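You operate a simulated robot arm through the tools that you are given. There is no shell and no other tool. Be economical: measure what you need, move in short steps, check, and stop when the job is done.

You are at the controls of a simulated two-armed robot. One attempt, no reset.

TASK
Vent and stop the pump, then put away the funnel at tap 3.
Fine: vent till the gauge is under 20, switch off, shut the vent again; it goes in the drawer under the stirrer, shut after.
Where things are to end (x, y in the base frame): funnel within 60 mm of [520, 90].

The check looks at the end state, three seconds after you hand in, the way a careful person would. Anything else that was tipped, shoved, dropped, spilled or broken makes it a failure.

THE ROBOT
Two 7-joint arms with fingered hands on one trunk, on a base that drives. Base frame: it is fixed to the floor where the robot stands at the start and does not move with it; the origin is under the middle of the robot, x ahead of it, y to its left, z up. Readings come in mm, degrees, newtons and seconds.
The left shoulder is at the start at [99, 128, 1086], the right one opposite. Places, roughly: blue pump [700, -200, 900]; left filter tap [700, 200, 900]; middle filter tap [600, 100, 900]; n4 drawer [600, 0, 700]; pump switch [700, -200, 1000]; right filter tap [600, 0, 900]; stirrer dial [400, -100, 900]; stirrer drawer [600, 100, 700]; vent tap [700, -200, 1000]. Payload 5 kg a hand.
The tool frame of a hand sits at the grasp point between the pads (the TCP): z along the fingers, y along the line on which they close. The tips reach 37 mm beyond it. The gripper opens to 124 mm. The gripper's body begins 43 mm behind the TCP. The gripper is a hand of 3 fingers: y runs from the thumb to the fingers, the wrist lies at [-21, -116, -203] in the tool frame, and closing takes about 1.5 s.
Orientation is that of the tool frame in the base frame, as a unit quaternion [x, y, z, w]. With the fingers straight down and the wrist toward the robot, the tool's x, y and z point along [0, 1, 0], [1, 0, 0] and [0, 0, -1] of the base frame.

THE INTERFACE
- The arms move only by the tool arm_command. It takes "left_rows", "right_rows" or both (then of equal length, played together; a hand with none holds still); each is a list of rows, each an object (a shift or turn left out is 0, a gripper value left out holds the last) with "dp": the shift along the tool's x, y, z in units of 300 mm (1.0 is 300 mm), a list of three; "dr": the turn, a rotation vector about the tool's x, y, z in units of 45 degrees (1.0 is 45 degrees), a list of three; "fingers": the finger opening in mm, from 0 to 124. In form: [{"dp": [tx, ty, tz], "dr": [rx, ry, rz], "fingers": fingers}, ...]. A call has 1 to 20 rows; each row is the pose to reach, as a shift and turn from the pose commanded when the call began, along the tool's axes at that moment. A call with a number of a shift or a turn outside -1 to 1 is refused whole. A row lasts 0.2 s, in which the tool goes at most 50 mm and 8.6 degrees; a call with a longer step from one row to the next is refused whole, and so is a gripper value outside its range. A pose out of reach is approached as far as the arm can. The call stops where the force on the tool passes 80 N (or 10 N more than at its start, if that is more) or the arm is blocked; 0.2 s more then pass. The fingers move at their own pace (about 45 mm/s each) and stop on an object; they squeeze with about 23 N. The grip force told is the motor's: it shows also when the fingers shut on nothing. Time passes only in rows, and 0.2 s behind the last, so rows that repeat a pose let the fingers close. The reply holds the time, the measured pose of the TCP, the force on the tool along the base axes, the opening and the grip force, in the units named above and with some noise, with the torque about the TCP (base axes, N m) and any sound that the robot's microphone picked up.
- Cameras (640 x 400 px; columns grow to the right, rows downward): "scene" is now at [253.8, 31.9, 1236.9]; the picture's right is [0.37, -0.93, 0.00], its down [-0.61, -0.24, -0.75] and it looks along [0.70, 0.28, -0.66] (base axes); focal length 214 px, centre (320, 200). "left" rides on the left gripper at [-72, -104, -154] in its tool frame; the picture's right is [-0.83, -0.26, 0.49], its down [0.51, -0.72, 0.47] and it looks along [0.23, 0.64, 0.73] (tool axes); focal length 243 px, centre (320, 200). "right" rides on the right gripper at [72, -104, -154] in its tool frame; the picture's right is [-0.83, 0.26, -0.49], its down [-0.51, -0.72, 0.47] and it looks along [-0.23, 0.64, 0.73] (tool axes); focal length 243 px, centre (320, 200). There is no depth. A picture from a camera that has moved, and an enlarged one, comes with that camera's place and axes in the base frame and with its lens.
- grab_frame(camera): a new picture of that camera. The clock stands still meanwhile.
- lift_body(by): slides the trunk up (or, below 0, down) by that many mm; the arms and the scene camera ride with it, the base frame stays. It gives what a move gives, with no picture.
- drive_base(legs): drives the robot by 1 to 6 legs, each [ahead, left, turn to the left] in mm, mm and degrees, along the robot's own axes; the way and the turn of a leg run together, so that a leg with both is an arc; at most 1500 mm and 180 degrees a leg. The arms and the cameras ride along, it lands a little off, and it stops where it bumps. It gives what a move gives.
- set_grasp(shape, hand): the hand has 3 fingers and takes this shape, open, in about a second: jaw (thumb against the fingers, like two jaws); tri (thumb and two fingers); tip (a fingertip pinch); poke (one finger out to press); point (the index stretched); flat (the hand flat); cup (the hand cupped); fist (a fist). The gripper value then closes the fingers along that shape, each until it touches; the sizes above hold for jaw. It gives what a move gives, with no picture.
- aim_head(pan, tilt): turns the head with the scene camera to pan (to the left, within 80 degrees either way) and tilt (down, from -29 to 69), counted from straight ahead of the robot. It gives what a move gives.
- inspect(camera, box): a new picture of the part [left, top, right, bottom] of that camera's present view, enlarged. The clock stands still meanwhile.
- close_job(): hands the job in; it is judged then, once.

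Go step by step. Nothing tells you exact positions but the pictures and the camera data: compare them with the known pose of the tool, close in by small moves and look again before you grip or let go. The budget is 120 turns and 100 pictures, counting those below and the enlarged ones. Unless the task says otherwise, let go and move clear before handing in, and close with one line.

The tools are called after ">>>" by a JSON object that holds its "method" and its "body". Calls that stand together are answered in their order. arm_command: Moves the arms, as the interface text tells. Its arguments: {"type":"object","properties":{"left_rows":{"type":"array"},"right_rows":{"type":"array"}},"required":[]} The other tools are called the same way: lift_body (by) slides the trunk up or down; set_grasp (shape, hand) gives the hand a shape; drive_base (legs) drives the base; aim_head (pan, tilt) turns the head that bears the scene camera; grab_frame (camera) takes a picture; inspect (camera, box) takes an enlarged picture of a part of a camera's view; close_job () hands the job in.

At the start:

```text
clock: 0.0
left_position: [699.5, 289.7, 1283.9]
left_tool_rot: [0.707, 0.707, 0.0, 0.001]
left_wrist_force: [-0.6, -0.6, 0.3]
left_torque: [-0.02, 0.02, 0.01]
left_opening: 123.7
left_grip_force: 0.0
left_shape: jaw
right_position: [479.7, -170.1, 1150.7]
right_tool_rot: [0.707, 0.707, 0.001, -0.001]
right_wrist_force: [0.4, -0.3, 0.2]
right_torque: [-0.05, 0.0, -0.06]
right_opening: 123.5
right_grip_force: 0.1
right_shape: jaw
trunk travel left (down, up): [-275.0, 288.0]
robot x, y, heading: [-1.9, -1.3, 0.3]
head pan, tilt: [21.6, 41.0]
```

scene: 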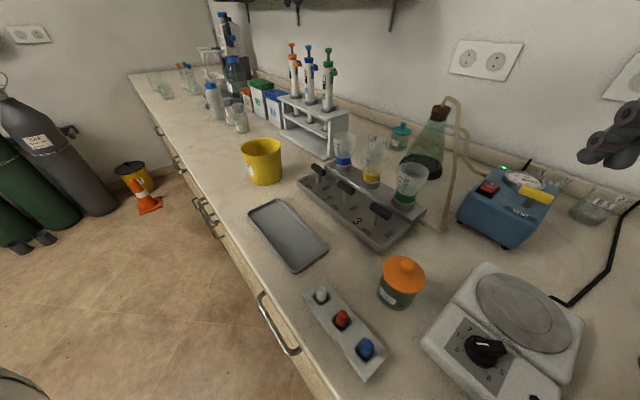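
right: 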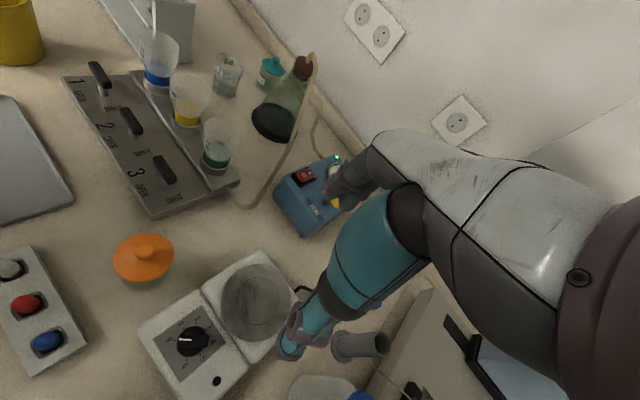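
left: 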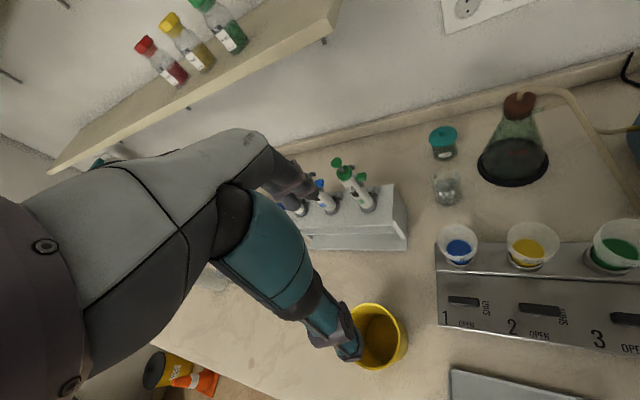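

I see the filter manifold with three taps, each with a funnel, the blue pump to its right, and the stirrer at the front right. I'll look closer at the pump, the manifold and the drawers first.

>>> {"method": "inspect", "body": {"camera": "scene", "box": [440, 140, 600, 260]}}

>>> {"method": "inspect", "body": {"camera": "scene", "box": [290, 120, 450, 250]}}

>>> {"method": "aim_head", "body": {"pan": 0, "tilt": 60}}

>>> {"method": "grab_frame", "body": {"camera": "scene"}}

```text
3.33 times, centred on (520, 200) of scene
camera zoom: at [253.8, 31.9, 1236.9], right [0.37, -0.93, 0.0], down [-0.61, -0.24, -0.75], along [0.7, 0.28, -0.66], focal length 715 px, centre (-347, 200)
```

zoom: 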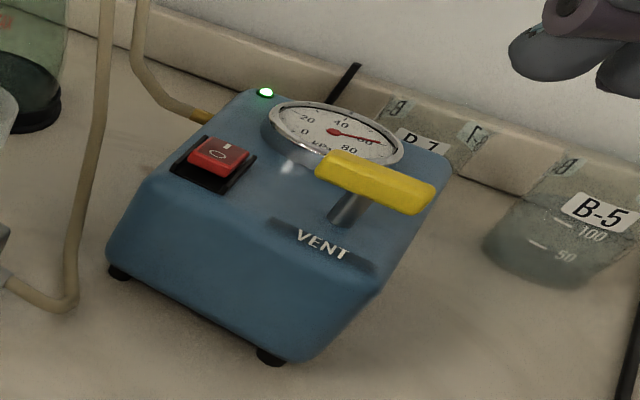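

```text
3.08 times, centred on (370, 185) of scene
camera zoom: at [253.8, 31.9, 1236.9], right [0.37, -0.93, 0.0], down [-0.61, -0.24, -0.75], along [0.7, 0.28, -0.66], focal length 660 px, centre (166, 246)
```

zoom: 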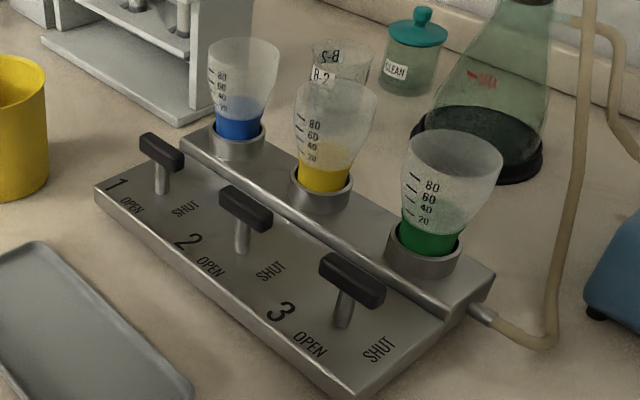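

```text
clock: 0.8
left_position: [699.0, 290.4, 1285.5]
left_tool_rot: [0.707, 0.707, 0.001, 0.001]
left_wrist_force: [-1.5, -0.5, 0.2]
left_torque: [0.02, -0.04, 0.0]
left_opening: 123.8
left_grip_force: 0.2
left_shape: jaw
right_position: [478.9, -170.1, 1149.2]
right_tool_rot: [0.707, 0.708, 0.0, 0.0]
right_wrist_force: [0.4, -0.3, -0.6]
right_torque: [0.01, 0.01, 0.0]
right_opening: 123.5
right_grip_force: 0.0
right_shape: jaw
trunk travel left (down, up): [-275.0, 288.0]
robot x, y, heading: [-1.4, 3.9, 0.0]
head pan, tilt: [0.0, 60.0]
```

```text
94 pictures are left
camera scene: at [242.1, 0.8, 1211.7], right [0.0, -1.0, 0.0], down [-0.87, 0.0, -0.5], along [0.5, 0.0, -0.87], focal length 214 px, centre (320, 200)
```

scene: 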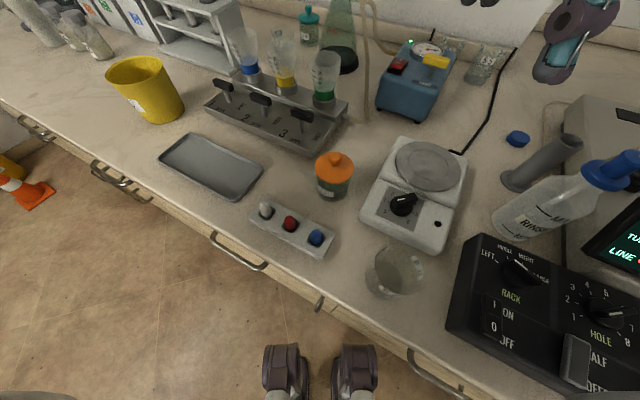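

The bench runs at a slant to the robot, and I need to know which drawer is the right one. I'll look at the drawer fronts and at the stirrer.

>>> {"method": "inspect", "body": {"camera": "scene", "box": [60, 120, 380, 320]}}

>>> {"method": "inspect", "body": {"camera": "scene", "box": [300, 200, 620, 400]}}

>>> {"method": "aim_head", "body": {"pan": -45, "tilt": 45}}

>>> {"method": "grab_frame", "body": {"camera": "scene"}}

```text
2.00 times, centred on (220, 220) of scene
camera zoom: at [242.1, 0.8, 1211.7], right [0.0, -1.0, 0.0], down [-0.87, 0.0, -0.5], along [0.5, 0.0, -0.87], focal length 429 px, centre (520, 160)
```

zoom: 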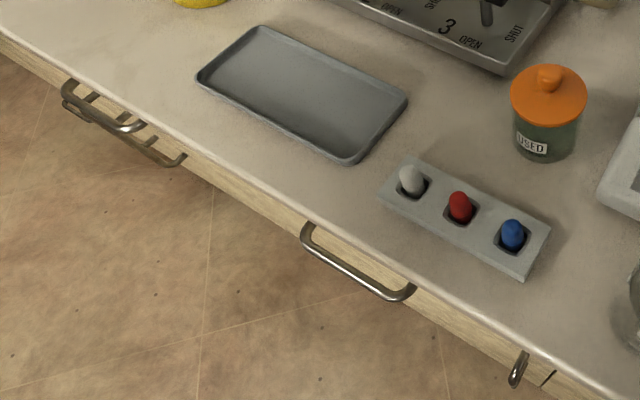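

```text
2.00 times, centred on (460, 300) of scene
camera zoom: at [242.1, 0.8, 1211.7], right [0.0, -1.0, 0.0], down [-0.87, 0.0, -0.5], along [0.5, 0.0, -0.87], focal length 429 px, centre (40, 0)
```

zoom: 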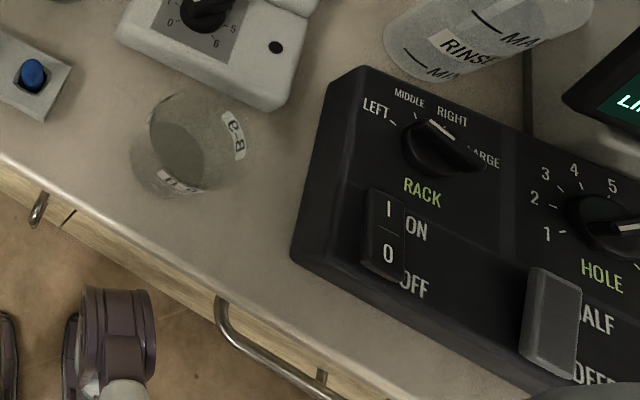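

```text
clock: 2.0
left_position: [698.3, 289.8, 1285.5]
left_tool_rot: [0.707, 0.708, 0.001, 0.001]
left_wrist_force: [0.1, -0.2, 0.0]
left_torque: [0.01, 0.0, -0.02]
left_opening: 123.9
left_grip_force: 0.0
left_shape: jaw
right_position: [478.9, -169.4, 1149.4]
right_tool_rot: [0.707, 0.707, 0.0, 0.0]
right_wrist_force: [-0.3, 0.3, 0.6]
right_torque: [0.01, 0.0, 0.03]
right_opening: 123.5
right_grip_force: 0.0
right_shape: jaw
trunk travel left (down, up): [-275.0, 288.0]
robot x, y, heading: [0.9, 0.3, 0.0]
head pan, tilt: [-45.0, 45.0]
```

```text
91 pictures are left
camera scene: at [233.0, -56.7, 1231.1], right [-0.71, -0.71, 0.0], down [-0.5, 0.5, -0.71], along [0.5, -0.5, -0.71], focal length 214 px, centre (320, 200)
```

scene: 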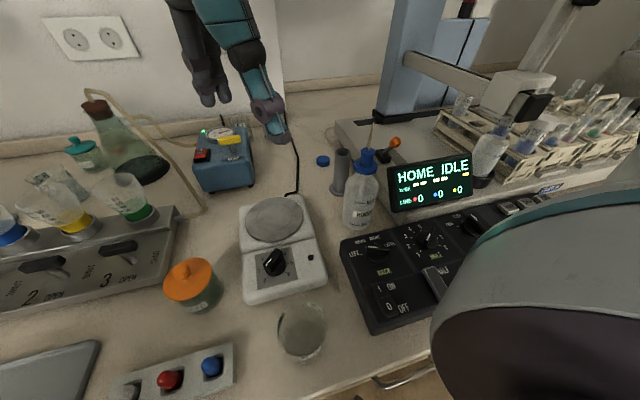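

The vent handle works out at about (658, -209, 1000) from two views. I'll move the right hand near the pump and look with its camera.

>>> {"method": "arm_command", "body": {"right_rows": [{"dp": [-0.04, 0.13, 0.02]}, {"dp": [-0.08, 0.26, 0.05]}, {"dp": [-0.12, 0.4, 0.1]}]}}

>>> {"method": "grab_frame", "body": {"camera": "right"}}

>>> {"method": "aim_head", "body": {"pan": -15, "tilt": 45}}

>>> {"method": "grab_frame", "body": {"camera": "scene"}}

```text
clock: 2.8
left_position: [701.9, 291.1, 1285.0]
left_tool_rot: [0.707, 0.708, 0.0, 0.001]
left_wrist_force: [0.0, 0.2, -0.1]
left_torque: [0.04, 0.02, -0.01]
left_opening: 123.2
left_grip_force: 0.0
left_shape: jaw
right_position: [599.6, -207.4, 1116.9]
right_tool_rot: [0.707, 0.707, -0.001, -0.001]
right_wrist_force: [-0.6, 0.2, 0.3]
right_torque: [0.0, 0.04, -0.02]
right_opening: 124.0
right_grip_force: 0.0
right_shape: jaw
trunk travel left (down, up): [-275.0, 288.0]
robot x, y, heading: [3.8, 1.3, 0.1]
head pan, tilt: [-45.0, 45.0]
```

```text
90 pictures are left
camera right: at [494.3, -133.6, 1271.7], right [0.26, -0.83, 0.49], down [-0.72, -0.51, -0.47], along [0.64, -0.23, -0.73], focal length 243 px, centre (320, 200)
```

right: 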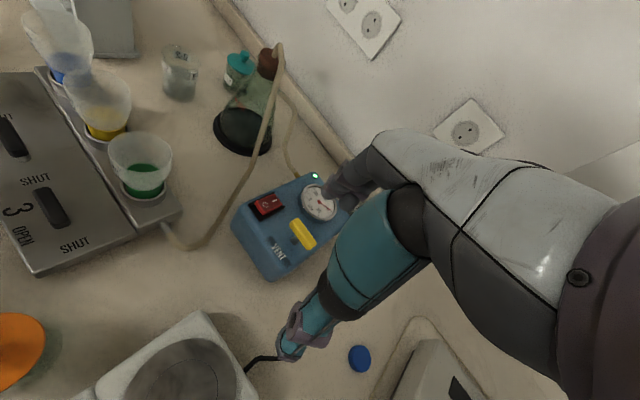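

```text
clock: 3.7
left_position: [698.4, 290.4, 1285.3]
left_tool_rot: [0.706, 0.708, 0.001, 0.002]
left_wrist_force: [0.0, 0.3, -0.1]
left_torque: [-0.02, 0.01, 0.02]
left_opening: 123.9
left_grip_force: 0.1
left_shape: jaw
right_position: [597.6, -206.0, 1119.5]
right_tool_rot: [0.707, 0.707, 0.0, 0.0]
right_wrist_force: [0.0, 0.1, -0.2]
right_torque: [0.02, 0.01, 0.01]
right_opening: 123.7
right_grip_force: 0.1
right_shape: jaw
trunk travel left (down, up): [-275.0, 288.0]
robot x, y, heading: [0.3, 1.9, -0.2]
head pan, tilt: [-15.0, 45.0]
```

```text
89 pictures are left
camera scene: at [253.9, -20.3, 1231.1], right [-0.26, -0.97, 0.0], down [-0.68, 0.18, -0.71], along [0.68, -0.18, -0.71], focal length 214 px, centre (320, 200)
```

scene: 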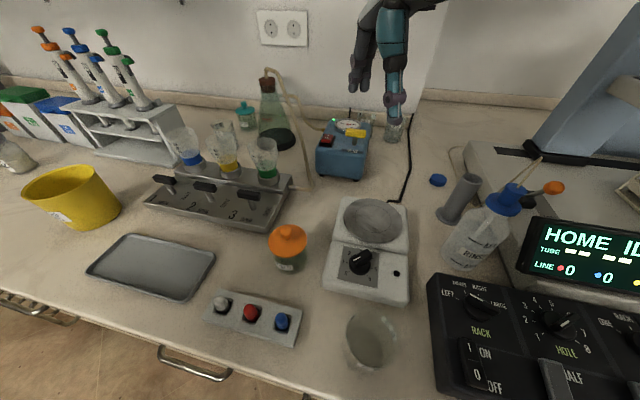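

The hand camera shows the pump well. I'll zoom in on it to read the vent and the gauge.

>>> {"method": "inspect", "body": {"camera": "right", "box": [220, 160, 380, 290]}}

>>> {"method": "inspect", "body": {"camera": "scene", "box": [300, 90, 420, 190]}}

>>> {"method": "inspect", "body": {"camera": "right", "box": [0, 80, 220, 280]}}

```text
3.08 times, centred on (300, 225) of right
camera zoom: at [492.1, -133.3, 1272.7], right [0.26, -0.83, 0.49], down [-0.72, -0.51, -0.47], along [0.64, -0.23, -0.73], focal length 746 px, centre (382, 123)
```

zoom: 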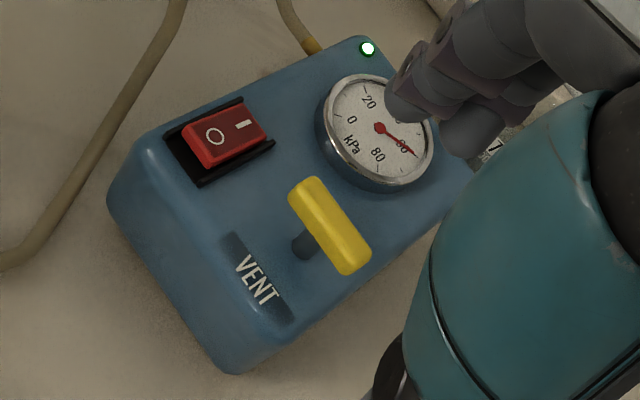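

```text
4.00 times, centred on (360, 140) of scene
camera zoom: at [253.9, -20.3, 1231.1], right [-0.26, -0.97, 0.0], down [-0.68, 0.18, -0.71], along [0.68, -0.18, -0.71], focal length 858 px, centre (160, 440)
```

zoom: 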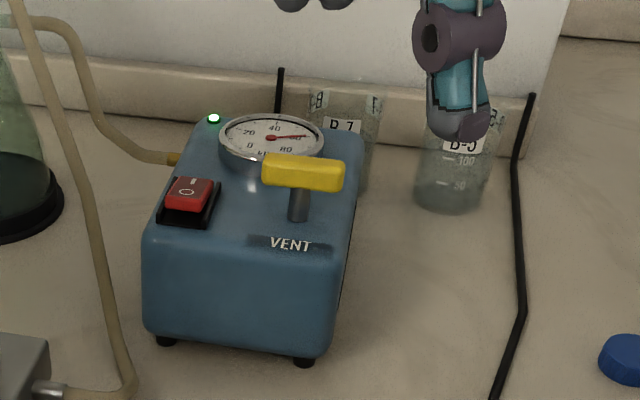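

```text
2.00 times, centred on (110, 180) of right
camera zoom: at [492.1, -133.3, 1272.7], right [0.26, -0.83, 0.49], down [-0.72, -0.51, -0.47], along [0.64, -0.23, -0.73], focal length 485 px, centre (740, 240)
```

zoom: 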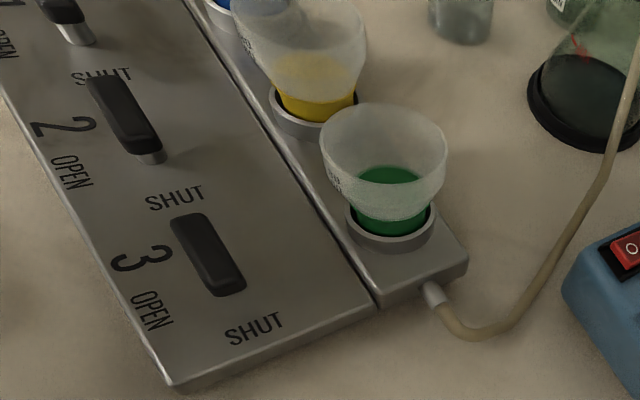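

The vent bar is parallel to the pump's front, centred near (664, -212, 998) with its axis along (0.48, 0.88). The gauge reads about 60. I'll hover the right hand over the bar, turned 29° and part closed.

>>> {"method": "arm_command", "body": {"right_rows": [{"dp": [0, 0.05, 0], "dr": [0, 0, 0.161], "fingers": 50}, {"dp": [-0.01, 0.11, 0.04], "dr": [0, 0, 0.322]}, {"dp": [-0.02, 0.16, 0.1], "dr": [0, 0, 0.483]}, {"dp": [-0.02, 0.217, 0.15], "dr": [0, 0, 0.644]}, {"dp": [-0.02, 0.217, 0.15], "dr": [0, 0, 0.644]}, {"dp": [-0.02, 0.217, 0.15], "dr": [0, 0, 0.644]}]}}

>>> {"method": "inspect", "body": {"camera": "right", "box": [220, 160, 420, 290]}}

>>> {"method": "inspect", "body": {"camera": "scene", "box": [300, 70, 440, 190]}}

```text
clock: 5.1
left_position: [698.8, 289.9, 1285.7]
left_tool_rot: [0.706, 0.708, 0.001, 0.0]
left_wrist_force: [0.1, 0.2, -0.1]
left_torque: [0.01, -0.01, 0.0]
left_opening: 123.5
left_grip_force: 0.1
left_shape: jaw
right_position: [665.3, -210.6, 1073.7]
right_tool_rot: [0.862, 0.507, 0.0, 0.0]
right_wrist_force: [-0.8, -0.1, -0.2]
right_torque: [0.0, 0.0, 0.02]
right_opening: 50.4
right_grip_force: 0.2
right_shape: jaw
trunk travel left (down, up): [-275.0, 288.0]
robot x, y, heading: [-1.2, -0.9, 0.1]
head pan, tilt: [-15.0, 45.0]
```

```text
3.08 times, centred on (320, 225) of right
camera zoom: at [607.7, -96.8, 1227.5], right [-0.17, -0.85, 0.49], down [-0.88, -0.09, -0.47], along [0.45, -0.51, -0.73], focal length 746 px, centre (320, 123)
```

zoom: 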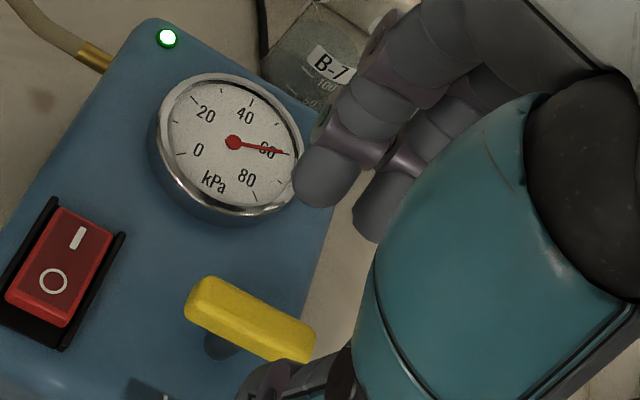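

```text
3.33 times, centred on (370, 130) of scene
camera zoom: at [253.8, -20.5, 1231.1], right [-0.26, -0.97, 0.0], down [-0.68, 0.18, -0.71], along [0.68, -0.18, -0.71], focal length 715 px, centre (153, 433)
```

zoom: 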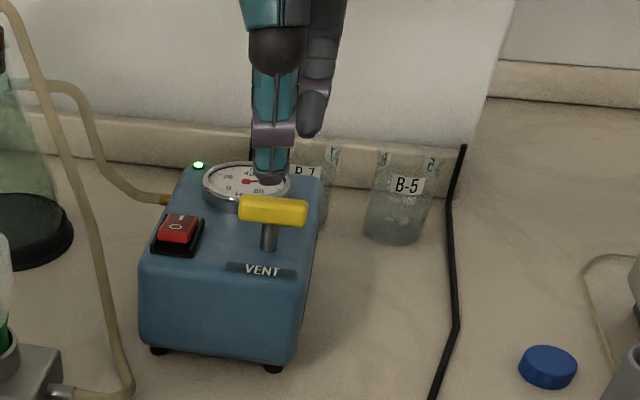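

The hand is centred over the bar with a finger to either side. I'll go down and close on it.

>>> {"method": "arm_command", "body": {"right_rows": [{"dp": [-0.004, 0.01, 0.09]}, {"dp": [-0.004, 0.01, 0.19]}, {"dp": [-0.004, 0.01, 0.19], "fingers": 0}, {"dp": [-0.004, 0.01, 0.19], "fingers": 0}, {"dp": [-0.004, 0.01, 0.19], "fingers": 0}, {"dp": [-0.004, 0.01, 0.19], "fingers": 0}]}}

>>> {"method": "inspect", "body": {"camera": "scene", "box": [300, 70, 440, 190]}}

>>> {"method": "inspect", "body": {"camera": "right", "box": [220, 160, 420, 290]}}

```text
clock: 6.5
left_position: [698.1, 290.2, 1285.1]
left_tool_rot: [0.707, 0.708, 0.001, 0.001]
left_wrist_force: [0.4, -0.7, 0.1]
left_torque: [0.0, 0.03, 0.09]
left_opening: 123.7
left_grip_force: 0.1
left_shape: jaw
right_position: [666.9, -214.8, 1015.1]
right_tool_rot: [0.861, 0.508, 0.0, 0.0]
right_wrist_force: [-0.6, -0.3, -1.4]
right_torque: [0.03, 0.0, 0.04]
right_opening: 9.8
right_grip_force: 23.0
right_shape: jaw
trunk travel left (down, up): [-275.0, 288.0]
robot x, y, heading: [-3.0, -3.1, -0.1]
head pan, tilt: [-15.0, 45.0]
```

```text
3.33 times, centred on (370, 130) of scene
camera zoom: at [254.1, -20.3, 1231.1], right [-0.26, -0.97, 0.0], down [-0.68, 0.18, -0.71], along [0.68, -0.18, -0.71], focal length 715 px, centre (153, 433)
```

zoom: 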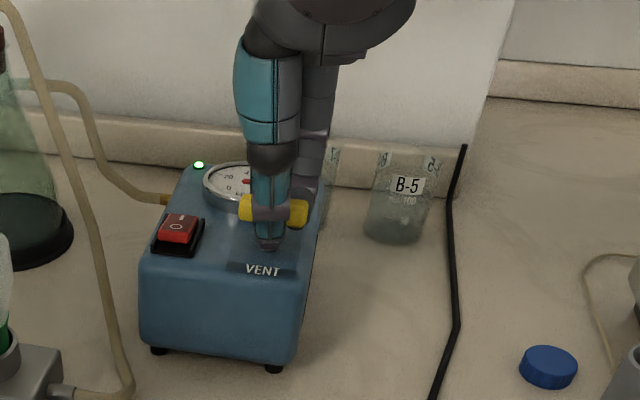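

```text
3.08 times, centred on (320, 225) of right
camera zoom: at [608.8, -100.0, 1170.3], right [-0.17, -0.85, 0.49], down [-0.88, -0.09, -0.47], along [0.45, -0.51, -0.73], focal length 746 px, centre (320, 123)
```

zoom: 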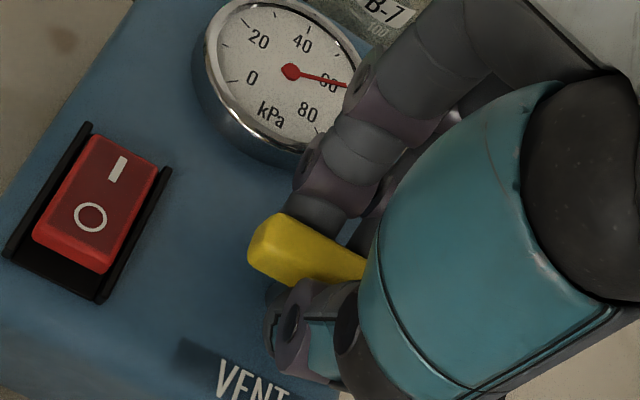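

The bar is gripped. I'll try turning it counter-clockwise seen from above by about 25° and watch the torque.

>>> {"method": "arm_command", "body": {"right_rows": [{"dr": [0, 0, -0.18]}, {"dr": [0, 0, -0.36]}, {"dr": [0, 0, -0.54]}]}}

>>> {"method": "inspect", "body": {"camera": "right", "box": [160, 120, 420, 290]}}

```text
clock: 7.3
left_position: [700.3, 289.0, 1285.6]
left_tool_rot: [0.707, 0.708, 0.001, 0.001]
left_wrist_force: [0.6, -0.8, -0.3]
left_torque: [-0.02, 0.01, -0.03]
left_opening: 123.5
left_grip_force: 0.1
left_shape: jaw
right_position: [666.8, -214.5, 1016.5]
right_tool_rot: [0.735, 0.678, 0.0, -0.001]
right_wrist_force: [-3.5, -1.3, -8.0]
right_torque: [-0.03, 0.07, 0.0]
right_opening: 9.9
right_grip_force: 22.6
right_shape: jaw
trunk travel left (down, up): [-275.0, 288.0]
robot x, y, heading: [-0.5, -1.6, 0.2]
head pan, tilt: [-15.0, 45.0]
```

```text
2.35 times, centred on (290, 205) of right
camera zoom: at [567.0, -134.1, 1170.9], right [0.2, -0.85, 0.49], down [-0.76, -0.45, -0.47], along [0.62, -0.28, -0.73], focal length 571 px, centre (391, 188)
```

zoom: 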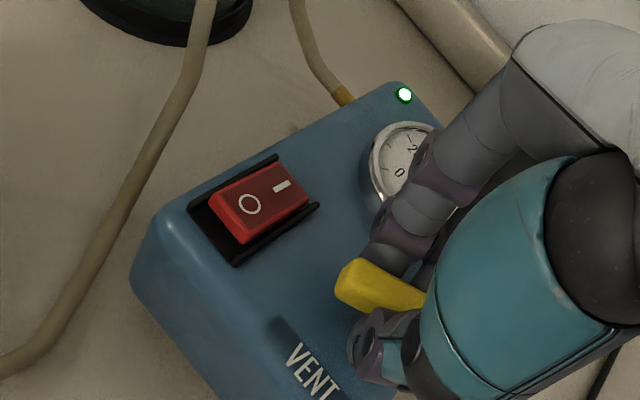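

The bar turns freely with the hand, since it is now at an angle to the VENT label. I'll carry on to 90° in all.

>>> {"method": "arm_command", "body": {"right_rows": [{"dr": [0, 0, -0.18]}, {"dr": [0, 0, -0.36]}, {"dr": [0, 0, -0.54]}, {"dr": [0, 0, -0.72]}]}}

>>> {"method": "inspect", "body": {"camera": "right", "box": [160, 100, 420, 270]}}

>>> {"method": "inspect", "body": {"camera": "scene", "box": [300, 70, 440, 190]}}

```text
clock: 8.5
left_position: [689.6, 300.7, 1289.8]
left_tool_rot: [0.707, 0.707, 0.0, 0.007]
left_wrist_force: [0.7, -1.7, -0.7]
left_torque: [0.03, 0.05, -0.01]
left_opening: 123.9
left_grip_force: 0.0
left_shape: jaw
right_position: [659.3, -198.0, 1038.7]
right_tool_rot: [0.509, 0.86, -0.002, 0.02]
right_wrist_force: [-0.7, 11.3, 7.0]
right_torque: [0.42, 0.02, 0.09]
right_opening: 8.4
right_grip_force: 23.1
right_shape: jaw
trunk travel left (down, up): [-275.0, 288.0]
robot x, y, heading: [0.5, 0.7, 0.0]
head pan, tilt: [-15.0, 45.0]
stopped in row 4 (right hand): the arm was blocked; the commanded pose is now the measured one
```

```text
2.35 times, centred on (290, 185) of right
camera zoom: at [526.6, -180.5, 1188.5], right [0.61, -0.59, 0.52], down [-0.38, -0.8, -0.47], along [0.7, 0.09, -0.71], focal length 571 px, centre (391, 235)
```

zoom: 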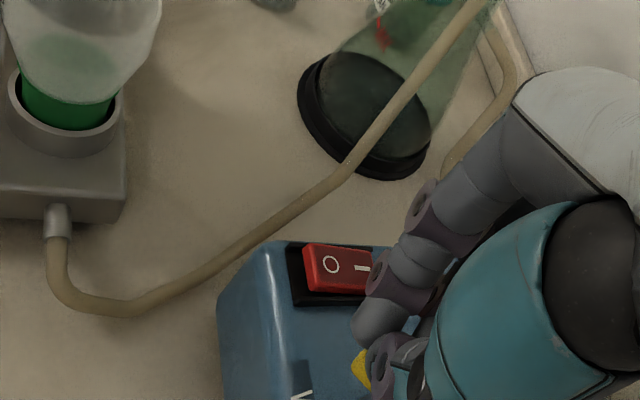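

```text
3.33 times, centred on (370, 130) of scene
camera zoom: at [243.9, -9.8, 1234.4], right [-0.26, -0.97, 0.01], down [-0.68, 0.18, -0.71], along [0.69, -0.19, -0.7], focal length 715 px, centre (153, 433)
```

zoom: 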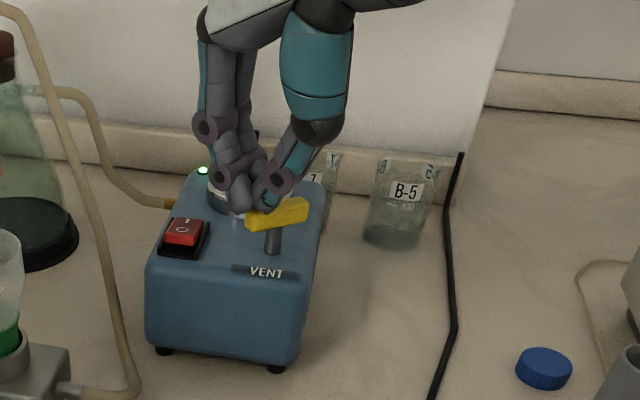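

The right arm was blocked and slipped off the bar, lifting and shifting a little. I'll look at the wider scene to see what blocked it.

>>> {"method": "grab_frame", "body": {"camera": "scene"}}

>>> {"method": "arm_command", "body": {"right_rows": [{"fingers": 50}, {"fingers": 50}]}}

>>> {"method": "aim_head", "body": {"pan": -50, "tilt": 35}}

>>> {"method": "grab_frame", "body": {"camera": "scene"}}

```text
78 pictures are left
camera scene: at [243.9, -9.8, 1234.4], right [-0.26, -0.97, 0.01], down [-0.68, 0.18, -0.71], along [0.69, -0.19, -0.7], focal length 214 px, centre (320, 200)
```

scene: 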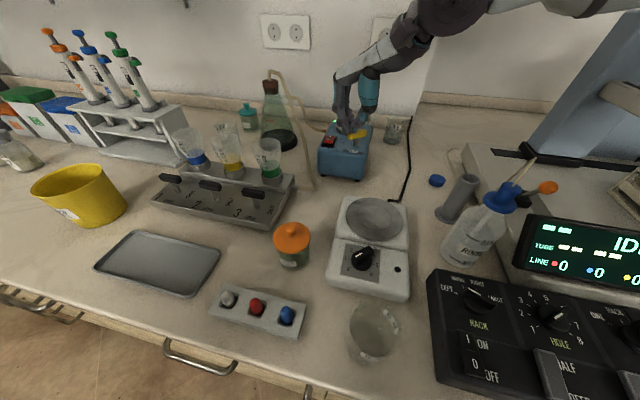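

```text
clock: 9.1
left_position: [684.2, 304.1, 1292.4]
left_tool_rot: [0.706, 0.708, 0.0, 0.01]
left_wrist_force: [-0.3, 0.0, -0.5]
left_torque: [0.01, 0.0, 0.0]
left_opening: 123.7
left_grip_force: 0.0
left_shape: jaw
right_position: [655.6, -197.5, 1037.8]
right_tool_rot: [0.512, 0.859, -0.003, 0.019]
right_wrist_force: [-0.5, -0.4, -0.4]
right_torque: [0.02, 0.01, -0.01]
right_opening: 49.5
right_grip_force: 0.1
right_shape: jaw
trunk travel left (down, up): [-275.0, 288.0]
robot x, y, heading: [-1.8, -1.3, -0.2]
head pan, tilt: [-15.0, 45.0]
```

```text
clock: 10.1
left_position: [683.2, 303.4, 1292.3]
left_tool_rot: [0.707, 0.707, 0.001, 0.01]
left_wrist_force: [-0.6, 0.3, -0.2]
left_torque: [0.0, 0.0, 0.01]
left_opening: 123.7
left_grip_force: 0.1
left_shape: jaw
right_position: [654.2, -197.6, 1038.8]
right_tool_rot: [0.512, 0.859, -0.004, 0.019]
right_wrist_force: [0.0, -0.5, -0.4]
right_torque: [-0.01, 0.01, -0.01]
right_opening: 49.3
right_grip_force: 0.1
right_shape: jaw
trunk travel left (down, up): [-275.0, 288.0]
robot x, y, heading: [3.2, -2.5, 0.1]
head pan, tilt: [-50.0, 35.0]
```

```text
77 pictures are left
camera scene: at [216.8, -53.8, 1249.6], right [-0.77, -0.64, 0.0], down [-0.36, 0.43, -0.83], along [0.53, -0.63, -0.56], focal length 214 px, centre (320, 200)
```

scene: 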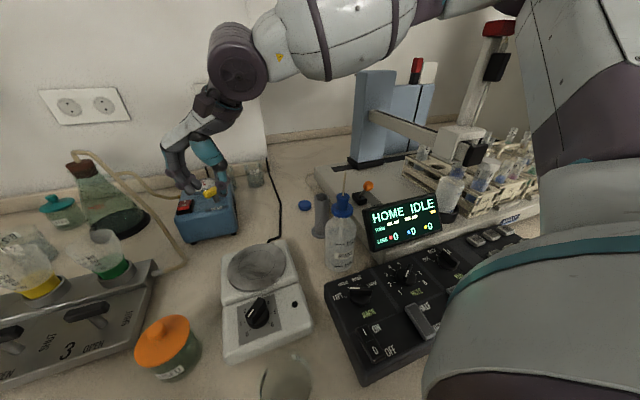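

Nothing seems to have been hit; the right wrist just reached its limit turning that way. I'll back off upward, straighten the hand, and look at the bar. Pushing the bar's end with a finger will avoid the wrist limit.

>>> {"method": "arm_command", "body": {"right_rows": [{"dp": [0, 0, -0.1]}, {"dp": [0, 0, -0.2], "dr": [0, 0, 0.17]}, {"dp": [0, 0, -0.3], "dr": [0, 0, 0.34]}, {"dp": [0, 0, -0.3], "dr": [0, 0, 0.51]}, {"dp": [0, 0, -0.3], "dr": [0, 0, 0.68]}]}}

>>> {"method": "set_grasp", "body": {"hand": "right", "shape": "poke"}}

>>> {"method": "aim_head", "body": {"pan": -15, "tilt": 40}}

>>> {"method": "inspect", "body": {"camera": "scene", "box": [280, 60, 440, 180]}}

>>> {"method": "grab_frame", "body": {"camera": "right"}}

```text
clock: 11.3
left_position: [699.4, 291.6, 1285.6]
left_tool_rot: [0.706, 0.708, 0.0, 0.002]
left_wrist_force: [0.0, 0.7, -0.7]
left_torque: [0.0, 0.03, -0.01]
left_opening: 123.4
left_grip_force: 0.0
left_shape: jaw
right_position: [667.6, -210.1, 1114.1]
right_tool_rot: [0.723, 0.691, 0.002, 0.006]
right_wrist_force: [-0.7, -0.8, -0.6]
right_torque: [-0.03, 0.0, -0.02]
right_opening: 49.7
right_grip_force: 0.1
right_shape: jaw
trunk travel left (down, up): [-275.0, 288.0]
robot x, y, heading: [-1.5, -2.3, 0.3]
head pan, tilt: [-50.0, 35.0]
```

```text
clock: 12.2
left_position: [698.2, 291.4, 1287.0]
left_tool_rot: [0.707, 0.708, 0.001, 0.001]
left_wrist_force: [0.5, -0.2, 0.8]
left_torque: [-0.02, -0.01, -0.02]
left_opening: 123.6
left_grip_force: 0.1
left_shape: jaw
right_position: [666.2, -210.4, 1115.0]
right_tool_rot: [0.721, 0.693, 0.002, 0.005]
right_wrist_force: [0.1, 0.2, -0.1]
right_torque: [-0.03, -0.03, 0.0]
right_opening: 0.0
right_grip_force: 0.0
right_shape: poke
trunk travel left (down, up): [-275.0, 288.0]
robot x, y, heading: [-3.0, 0.3, 0.0]
head pan, tilt: [-50.0, 35.0]
```

```text
clock: 13.2
left_position: [699.3, 290.8, 1285.6]
left_tool_rot: [0.706, 0.708, 0.001, 0.001]
left_wrist_force: [0.9, -0.7, 0.5]
left_torque: [0.01, 0.01, 0.02]
left_opening: 123.8
left_grip_force: 0.1
left_shape: jaw
right_position: [666.0, -209.2, 1114.9]
right_tool_rot: [0.721, 0.692, 0.001, 0.005]
right_wrist_force: [0.3, 0.1, -0.5]
right_torque: [-0.01, -0.04, -0.01]
right_opening: 0.0
right_grip_force: 0.0
right_shape: poke
trunk travel left (down, up): [-275.0, 288.0]
robot x, y, heading: [0.8, -0.5, 0.1]
head pan, tilt: [-15.0, 40.0]
```

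```text
3.33 times, centred on (360, 120) of scene
camera zoom: at [256.8, -21.1, 1238.4], right [-0.26, -0.97, 0.0], down [-0.62, 0.17, -0.77], along [0.74, -0.2, -0.64], focal length 715 px, centre (187, 467)
```

zoom: 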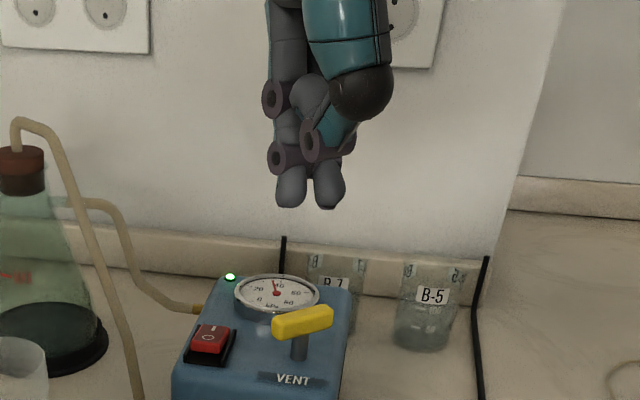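

```text
75 pictures are left
camera right: at [561.7, -131.5, 1266.5], right [0.22, -0.84, 0.5], down [-0.74, -0.48, -0.48], along [0.64, -0.26, -0.72], focal length 243 px, centre (320, 200)
```

right: 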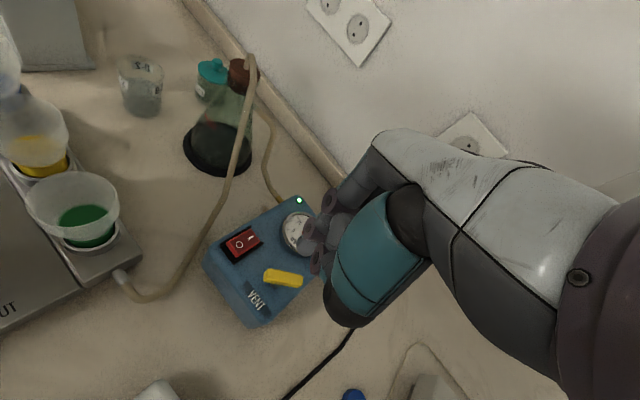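

The bar has turned partly and the needle has dropped to around 40, so this direction opens the vent. I'll let some time pass to see whether it falls further.

>>> {"method": "arm_command", "body": {"right_rows": [{}, {}, {}, {}, {}, {}, {}, {}, {}, {}]}}

>>> {"method": "inspect", "body": {"camera": "scene", "box": [310, 100, 390, 160]}}

```text
clock: 15.4
left_position: [697.6, 291.1, 1286.1]
left_tool_rot: [0.707, 0.708, 0.0, 0.001]
left_wrist_force: [0.3, 0.3, -0.3]
left_torque: [0.07, 0.01, 0.04]
left_opening: 124.0
left_grip_force: 0.1
left_shape: jaw
right_position: [666.3, -208.9, 1114.6]
right_tool_rot: [0.722, 0.692, 0.003, 0.006]
right_wrist_force: [-0.6, 0.2, -0.3]
right_torque: [-0.02, 0.0, 0.01]
right_opening: 0.0
right_grip_force: 0.1
right_shape: poke
trunk travel left (down, up): [-275.0, 288.0]
robot x, y, heading: [-3.5, 0.1, 0.2]
head pan, tilt: [-15.0, 40.0]
```

```text
6.67 times, centred on (350, 130) of scene
camera zoom: at [256.9, -21.1, 1238.4], right [-0.26, -0.97, 0.0], down [-0.62, 0.17, -0.77], along [0.74, -0.2, -0.64], focal length 1430 px, centre (120, 667)
```

zoom: 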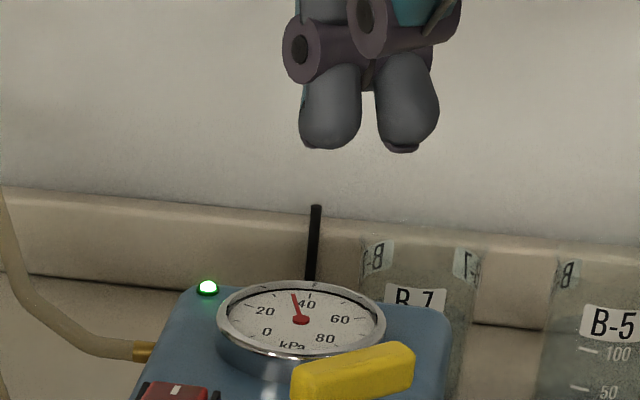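

It's falling slowly, to about 35 now. I'll wait longer.

>>> {"method": "arm_command", "body": {"right_rows": [{}, {}, {}, {}, {}, {}, {}, {}, {}, {}, {}, {}, {}, {}, {}, {}, {}, {}, {}, {}]}}

>>> {"method": "arm_command", "body": {"right_rows": [{}, {}, {}, {}, {}, {}, {}, {}, {}, {}, {}, {}, {}, {}, {}, {}, {}, {}, {}, {}]}}

>>> {"method": "inspect", "body": {"camera": "scene", "box": [310, 100, 390, 160]}}

```text
clock: 19.6
left_position: [699.1, 289.8, 1286.1]
left_tool_rot: [0.707, 0.708, -0.001, 0.001]
left_wrist_force: [0.6, 0.0, 0.4]
left_torque: [0.0, -0.02, 0.01]
left_opening: 123.9
left_grip_force: 0.0
left_shape: jaw
right_position: [665.5, -209.9, 1114.4]
right_tool_rot: [0.722, 0.692, 0.003, 0.006]
right_wrist_force: [0.2, 0.3, 0.3]
right_torque: [0.02, 0.01, -0.04]
right_opening: 0.0
right_grip_force: 0.2
right_shape: poke
trunk travel left (down, up): [-275.0, 288.0]
robot x, y, heading: [-2.4, -2.6, -0.0]
head pan, tilt: [-15.0, 40.0]
```

```text
clock: 23.8
left_position: [698.8, 290.8, 1285.9]
left_tool_rot: [0.707, 0.707, 0.0, 0.002]
left_wrist_force: [-1.0, 0.5, 0.1]
left_torque: [0.01, 0.04, -0.01]
left_opening: 123.8
left_grip_force: 0.0
left_shape: jaw
right_position: [666.4, -208.6, 1113.0]
right_tool_rot: [0.721, 0.693, 0.002, 0.007]
right_wrist_force: [-0.7, 0.6, -0.5]
right_torque: [0.01, 0.03, 0.0]
right_opening: 0.0
right_grip_force: 0.1
right_shape: poke
trunk travel left (down, up): [-275.0, 288.0]
robot x, y, heading: [-1.4, -1.0, -0.0]
head pan, tilt: [-15.0, 40.0]
```

```text
6.67 times, centred on (350, 130) of scene
camera zoom: at [256.9, -21.1, 1238.4], right [-0.26, -0.97, 0.0], down [-0.62, 0.17, -0.77], along [0.74, -0.2, -0.64], focal length 1430 px, centre (120, 667)
```

zoom: 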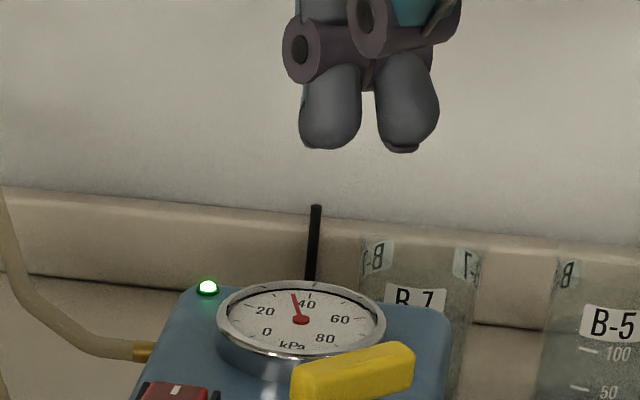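

It settled at 35, so the vent must open further. I'll close the jaws into one block and push the bar's right-hand end away from the robot along an arc.

>>> {"method": "set_grasp", "body": {"hand": "right", "shape": "jaw"}}

>>> {"method": "arm_command", "body": {"right_rows": [{"dp": [-0.04, -0.04, 0.0], "fingers": 0}, {"dp": [-0.08, -0.08, 0.0]}, {"dp": [-0.083, -0.083, 0.06]}, {"dp": [-0.083, -0.083, 0.1]}, {"dp": [-0.083, -0.083, 0.1]}, {"dp": [-0.083, -0.083, 0.1]}, {"dp": [-0.083, -0.083, 0.1]}, {"dp": [-0.083, -0.083, 0.1]}]}}

>>> {"method": "inspect", "body": {"camera": "scene", "box": [280, 60, 440, 180]}}

>>> {"method": "inspect", "body": {"camera": "right", "box": [200, 160, 420, 310]}}

```text
clock: 24.7
left_position: [699.1, 291.3, 1286.4]
left_tool_rot: [0.706, 0.708, 0.0, 0.001]
left_wrist_force: [-0.4, 0.2, 0.1]
left_torque: [0.01, 0.07, 0.01]
left_opening: 123.8
left_grip_force: 0.1
left_shape: jaw
right_position: [666.4, -208.9, 1114.6]
right_tool_rot: [0.722, 0.691, 0.003, 0.006]
right_wrist_force: [1.1, 0.2, -0.4]
right_torque: [-0.02, 0.04, 0.0]
right_opening: 123.8
right_grip_force: 0.1
right_shape: jaw
trunk travel left (down, up): [-275.0, 288.0]
robot x, y, heading: [0.4, -1.0, -0.0]
head pan, tilt: [-15.0, 40.0]
```

```text
clock: 26.5
left_position: [698.0, 291.2, 1286.9]
left_tool_rot: [0.707, 0.708, 0.0, 0.002]
left_wrist_force: [0.5, 0.6, -1.3]
left_torque: [0.0, 0.03, 0.01]
left_opening: 123.4
left_grip_force: 0.1
left_shape: jaw
right_position: [641.6, -232.6, 1084.2]
right_tool_rot: [0.722, 0.692, 0.002, 0.006]
right_wrist_force: [-0.5, 0.5, -0.1]
right_torque: [0.02, 0.02, -0.02]
right_opening: 0.0
right_grip_force: 19.2
right_shape: jaw
trunk travel left (down, up): [-275.0, 288.0]
robot x, y, heading: [-0.6, -3.5, -0.1]
head pan, tilt: [-15.0, 40.0]
```

```text
3.33 times, centred on (360, 120) of scene
camera zoom: at [256.7, -21.1, 1238.4], right [-0.26, -0.97, 0.0], down [-0.62, 0.17, -0.77], along [0.74, -0.2, -0.64], focal length 715 px, centre (187, 467)
```

zoom: 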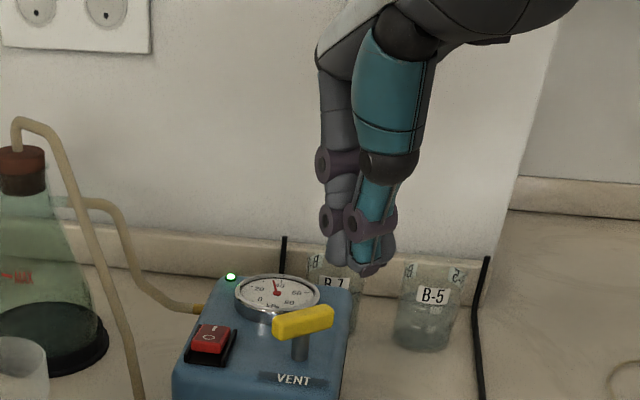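

```text
2.67 times, centred on (310, 235) of right
camera zoom: at [536.2, -155.1, 1235.8], right [0.22, -0.84, 0.5], down [-0.74, -0.48, -0.48], along [0.64, -0.26, -0.72], focal length 647 px, centre (347, 107)
```

zoom: 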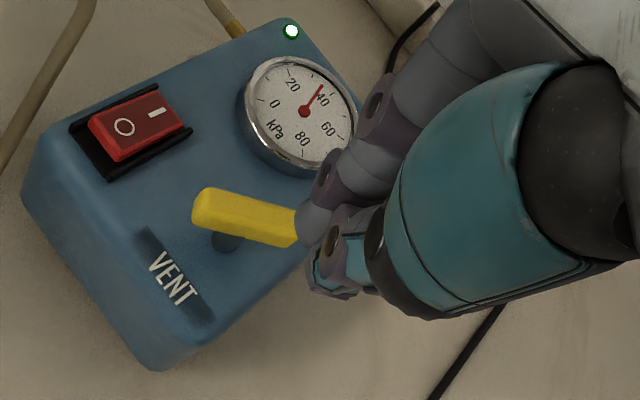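

The closed fingers are on the robot side of the bar's right end. I'll go down and sweep.

>>> {"method": "arm_command", "body": {"right_rows": [{"dp": [0, 0, 0.11]}, {"dp": [0, -0.01, 0.22]}, {"dp": [0.0, 0.035, 0.22]}, {"dp": [-0.005, 0.055, 0.22]}, {"dp": [-0.015, 0.075, 0.22]}, {"dp": [-0.015, 0.095, 0.22]}, {"dp": [-0.013, 0.115, 0.22]}]}}

>>> {"method": "inspect", "body": {"camera": "right", "box": [200, 130, 420, 280]}}

>>> {"method": "inspect", "body": {"camera": "scene", "box": [280, 70, 440, 190]}}

```text
clock: 28.1
left_position: [694.4, 285.3, 1290.1]
left_tool_rot: [0.707, 0.707, 0.002, 0.001]
left_wrist_force: [-0.4, 0.4, 0.5]
left_torque: [-0.04, -0.04, -0.02]
left_opening: 123.8
left_grip_force: 0.0
left_shape: jaw
right_position: [669.9, -244.1, 1018.9]
right_tool_rot: [0.723, 0.691, 0.005, 0.006]
right_wrist_force: [-35.2, -32.5, 4.8]
right_torque: [-0.4, 0.49, 0.36]
right_opening: 0.1
right_grip_force: 22.9
right_shape: jaw
trunk travel left (down, up): [-275.0, 288.0]
robot x, y, heading: [-2.1, -4.2, 0.1]
head pan, tilt: [-15.0, 40.0]
```

```text
2.67 times, centred on (310, 205) of right
camera zoom: at [565.8, -165.9, 1171.3], right [0.22, -0.84, 0.5], down [-0.74, -0.48, -0.48], along [0.64, -0.26, -0.72], focal length 647 px, centre (347, 187)
```

zoom: 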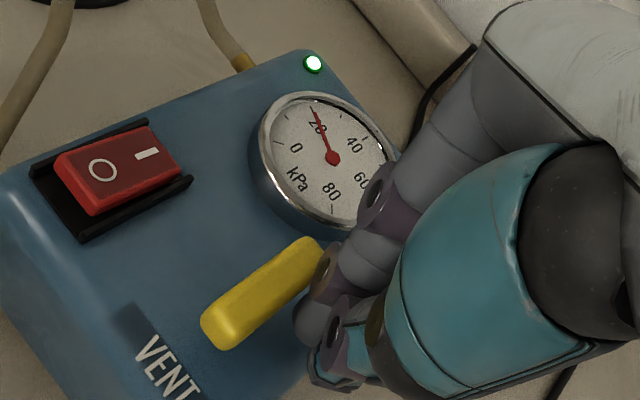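

```text
3.33 times, centred on (360, 130) of scene
camera zoom: at [251.9, -25.9, 1239.3], right [-0.26, -0.97, 0.0], down [-0.62, 0.17, -0.77], along [0.74, -0.2, -0.64], focal length 715 px, centre (187, 433)
```

zoom: 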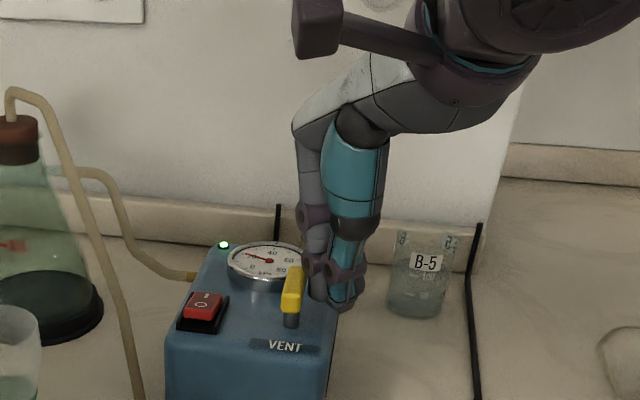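

The bar is now at 90° and the needle is near 20 and falling. The force is high at the stop, so I'll back away at once and lift.

>>> {"method": "arm_command", "body": {"right_rows": [{"dp": [-0.03, -0.05, 0]}, {"dp": [-0.03, -0.08, -0.1]}, {"dp": [-0.03, -0.08, -0.24]}, {"dp": [-0.03, -0.08, -0.24]}, {"dp": [-0.03, -0.08, -0.24]}, {"dp": [-0.03, -0.08, -0.24]}]}}

>>> {"method": "inspect", "body": {"camera": "right", "box": [200, 150, 420, 300]}}

>>> {"method": "inspect", "body": {"camera": "scene", "box": [280, 70, 440, 190]}}

```text
clock: 29.5
left_position: [699.2, 290.5, 1286.9]
left_tool_rot: [0.706, 0.708, -0.001, 0.002]
left_wrist_force: [0.2, -0.7, 0.5]
left_torque: [-0.04, 0.02, 0.02]
left_opening: 123.5
left_grip_force: 0.0
left_shape: jaw
right_position: [649.4, -246.3, 1091.0]
right_tool_rot: [0.722, 0.692, 0.002, 0.007]
right_wrist_force: [-0.2, -0.4, -0.2]
right_torque: [0.03, 0.02, 0.04]
right_opening: 0.1
right_grip_force: 22.8
right_shape: jaw
trunk travel left (down, up): [-275.0, 288.0]
robot x, y, heading: [-1.4, 0.8, 0.4]
head pan, tilt: [-15.0, 40.0]
```

```text
2.67 times, centred on (310, 225) of right
camera zoom: at [544.7, -168.6, 1242.7], right [0.22, -0.84, 0.5], down [-0.74, -0.48, -0.48], along [0.64, -0.26, -0.72], focal length 647 px, centre (347, 133)
```

zoom: 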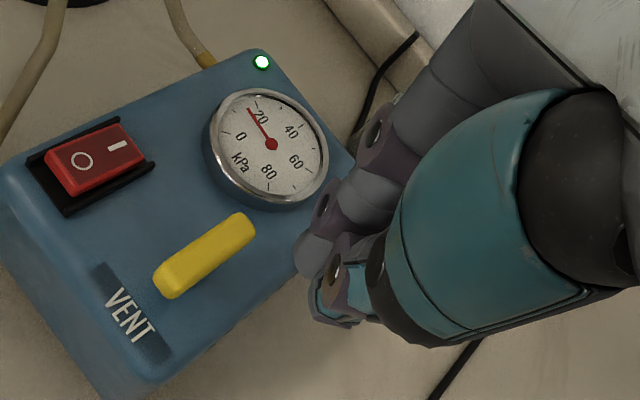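

```text
3.33 times, centred on (360, 130) of scene
camera zoom: at [256.6, -21.1, 1238.4], right [-0.26, -0.97, 0.0], down [-0.62, 0.17, -0.77], along [0.74, -0.2, -0.64], focal length 715 px, centre (187, 433)
```

zoom: 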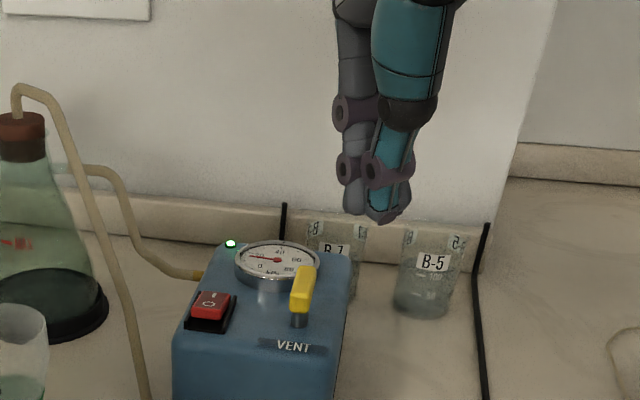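

The gauge reads about 15 and the pump hasn't moved. Next is the switch: its raised "0" end is near (684, -152, 985), so I'll hover over that.

>>> {"method": "arm_command", "body": {"right_rows": [{"dp": [0.12, 0.03, 0]}, {"dp": [0.22, 0.06, 0]}, {"dp": [0.32, 0.097, 0.03]}, {"dp": [0.32, 0.097, 0.13]}]}}

>>> {"method": "inspect", "body": {"camera": "right", "box": [200, 150, 420, 300]}}

>>> {"method": "inspect", "body": {"camera": "scene", "box": [280, 70, 440, 190]}}

```text
clock: 30.5
left_position: [699.0, 290.9, 1285.5]
left_tool_rot: [0.706, 0.708, 0.001, 0.001]
left_wrist_force: [-0.4, -0.5, 1.2]
left_torque: [0.04, 0.04, -0.02]
left_opening: 123.5
left_grip_force: 0.0
left_shape: jaw
right_position: [684.0, -155.0, 1049.7]
right_tool_rot: [0.722, 0.692, 0.002, 0.005]
right_wrist_force: [-0.5, -0.2, -0.6]
right_torque: [-0.02, -0.04, -0.02]
right_opening: 0.0
right_grip_force: 22.6
right_shape: jaw
trunk travel left (down, up): [-275.0, 288.0]
robot x, y, heading: [-2.8, 0.1, -0.1]
head pan, tilt: [-15.0, 40.0]
```

```text
2.67 times, centred on (310, 225) of right
camera zoom: at [580.4, -76.1, 1201.6], right [0.22, -0.84, 0.5], down [-0.74, -0.48, -0.48], along [0.64, -0.26, -0.72], focal length 647 px, centre (347, 133)
```

zoom: 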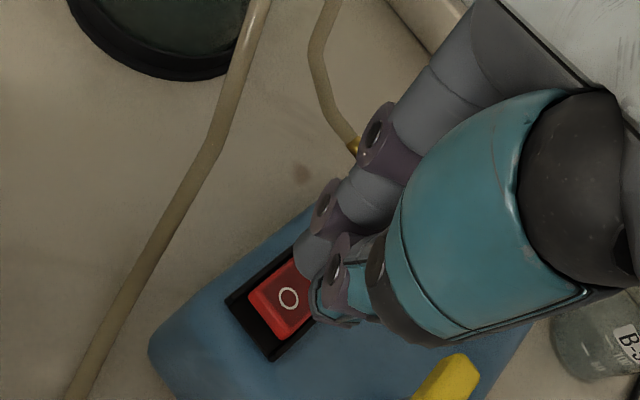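

```text
3.33 times, centred on (360, 130) of scene
camera zoom: at [257.7, -21.7, 1238.1], right [-0.26, -0.97, 0.0], down [-0.62, 0.17, -0.77], along [0.74, -0.2, -0.64], focal length 715 px, centre (187, 433)
```

zoom: 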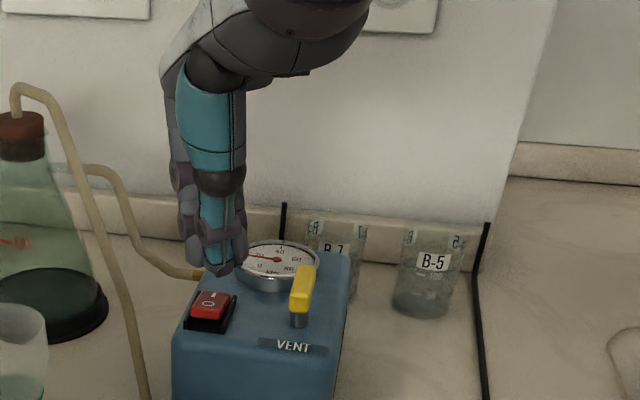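

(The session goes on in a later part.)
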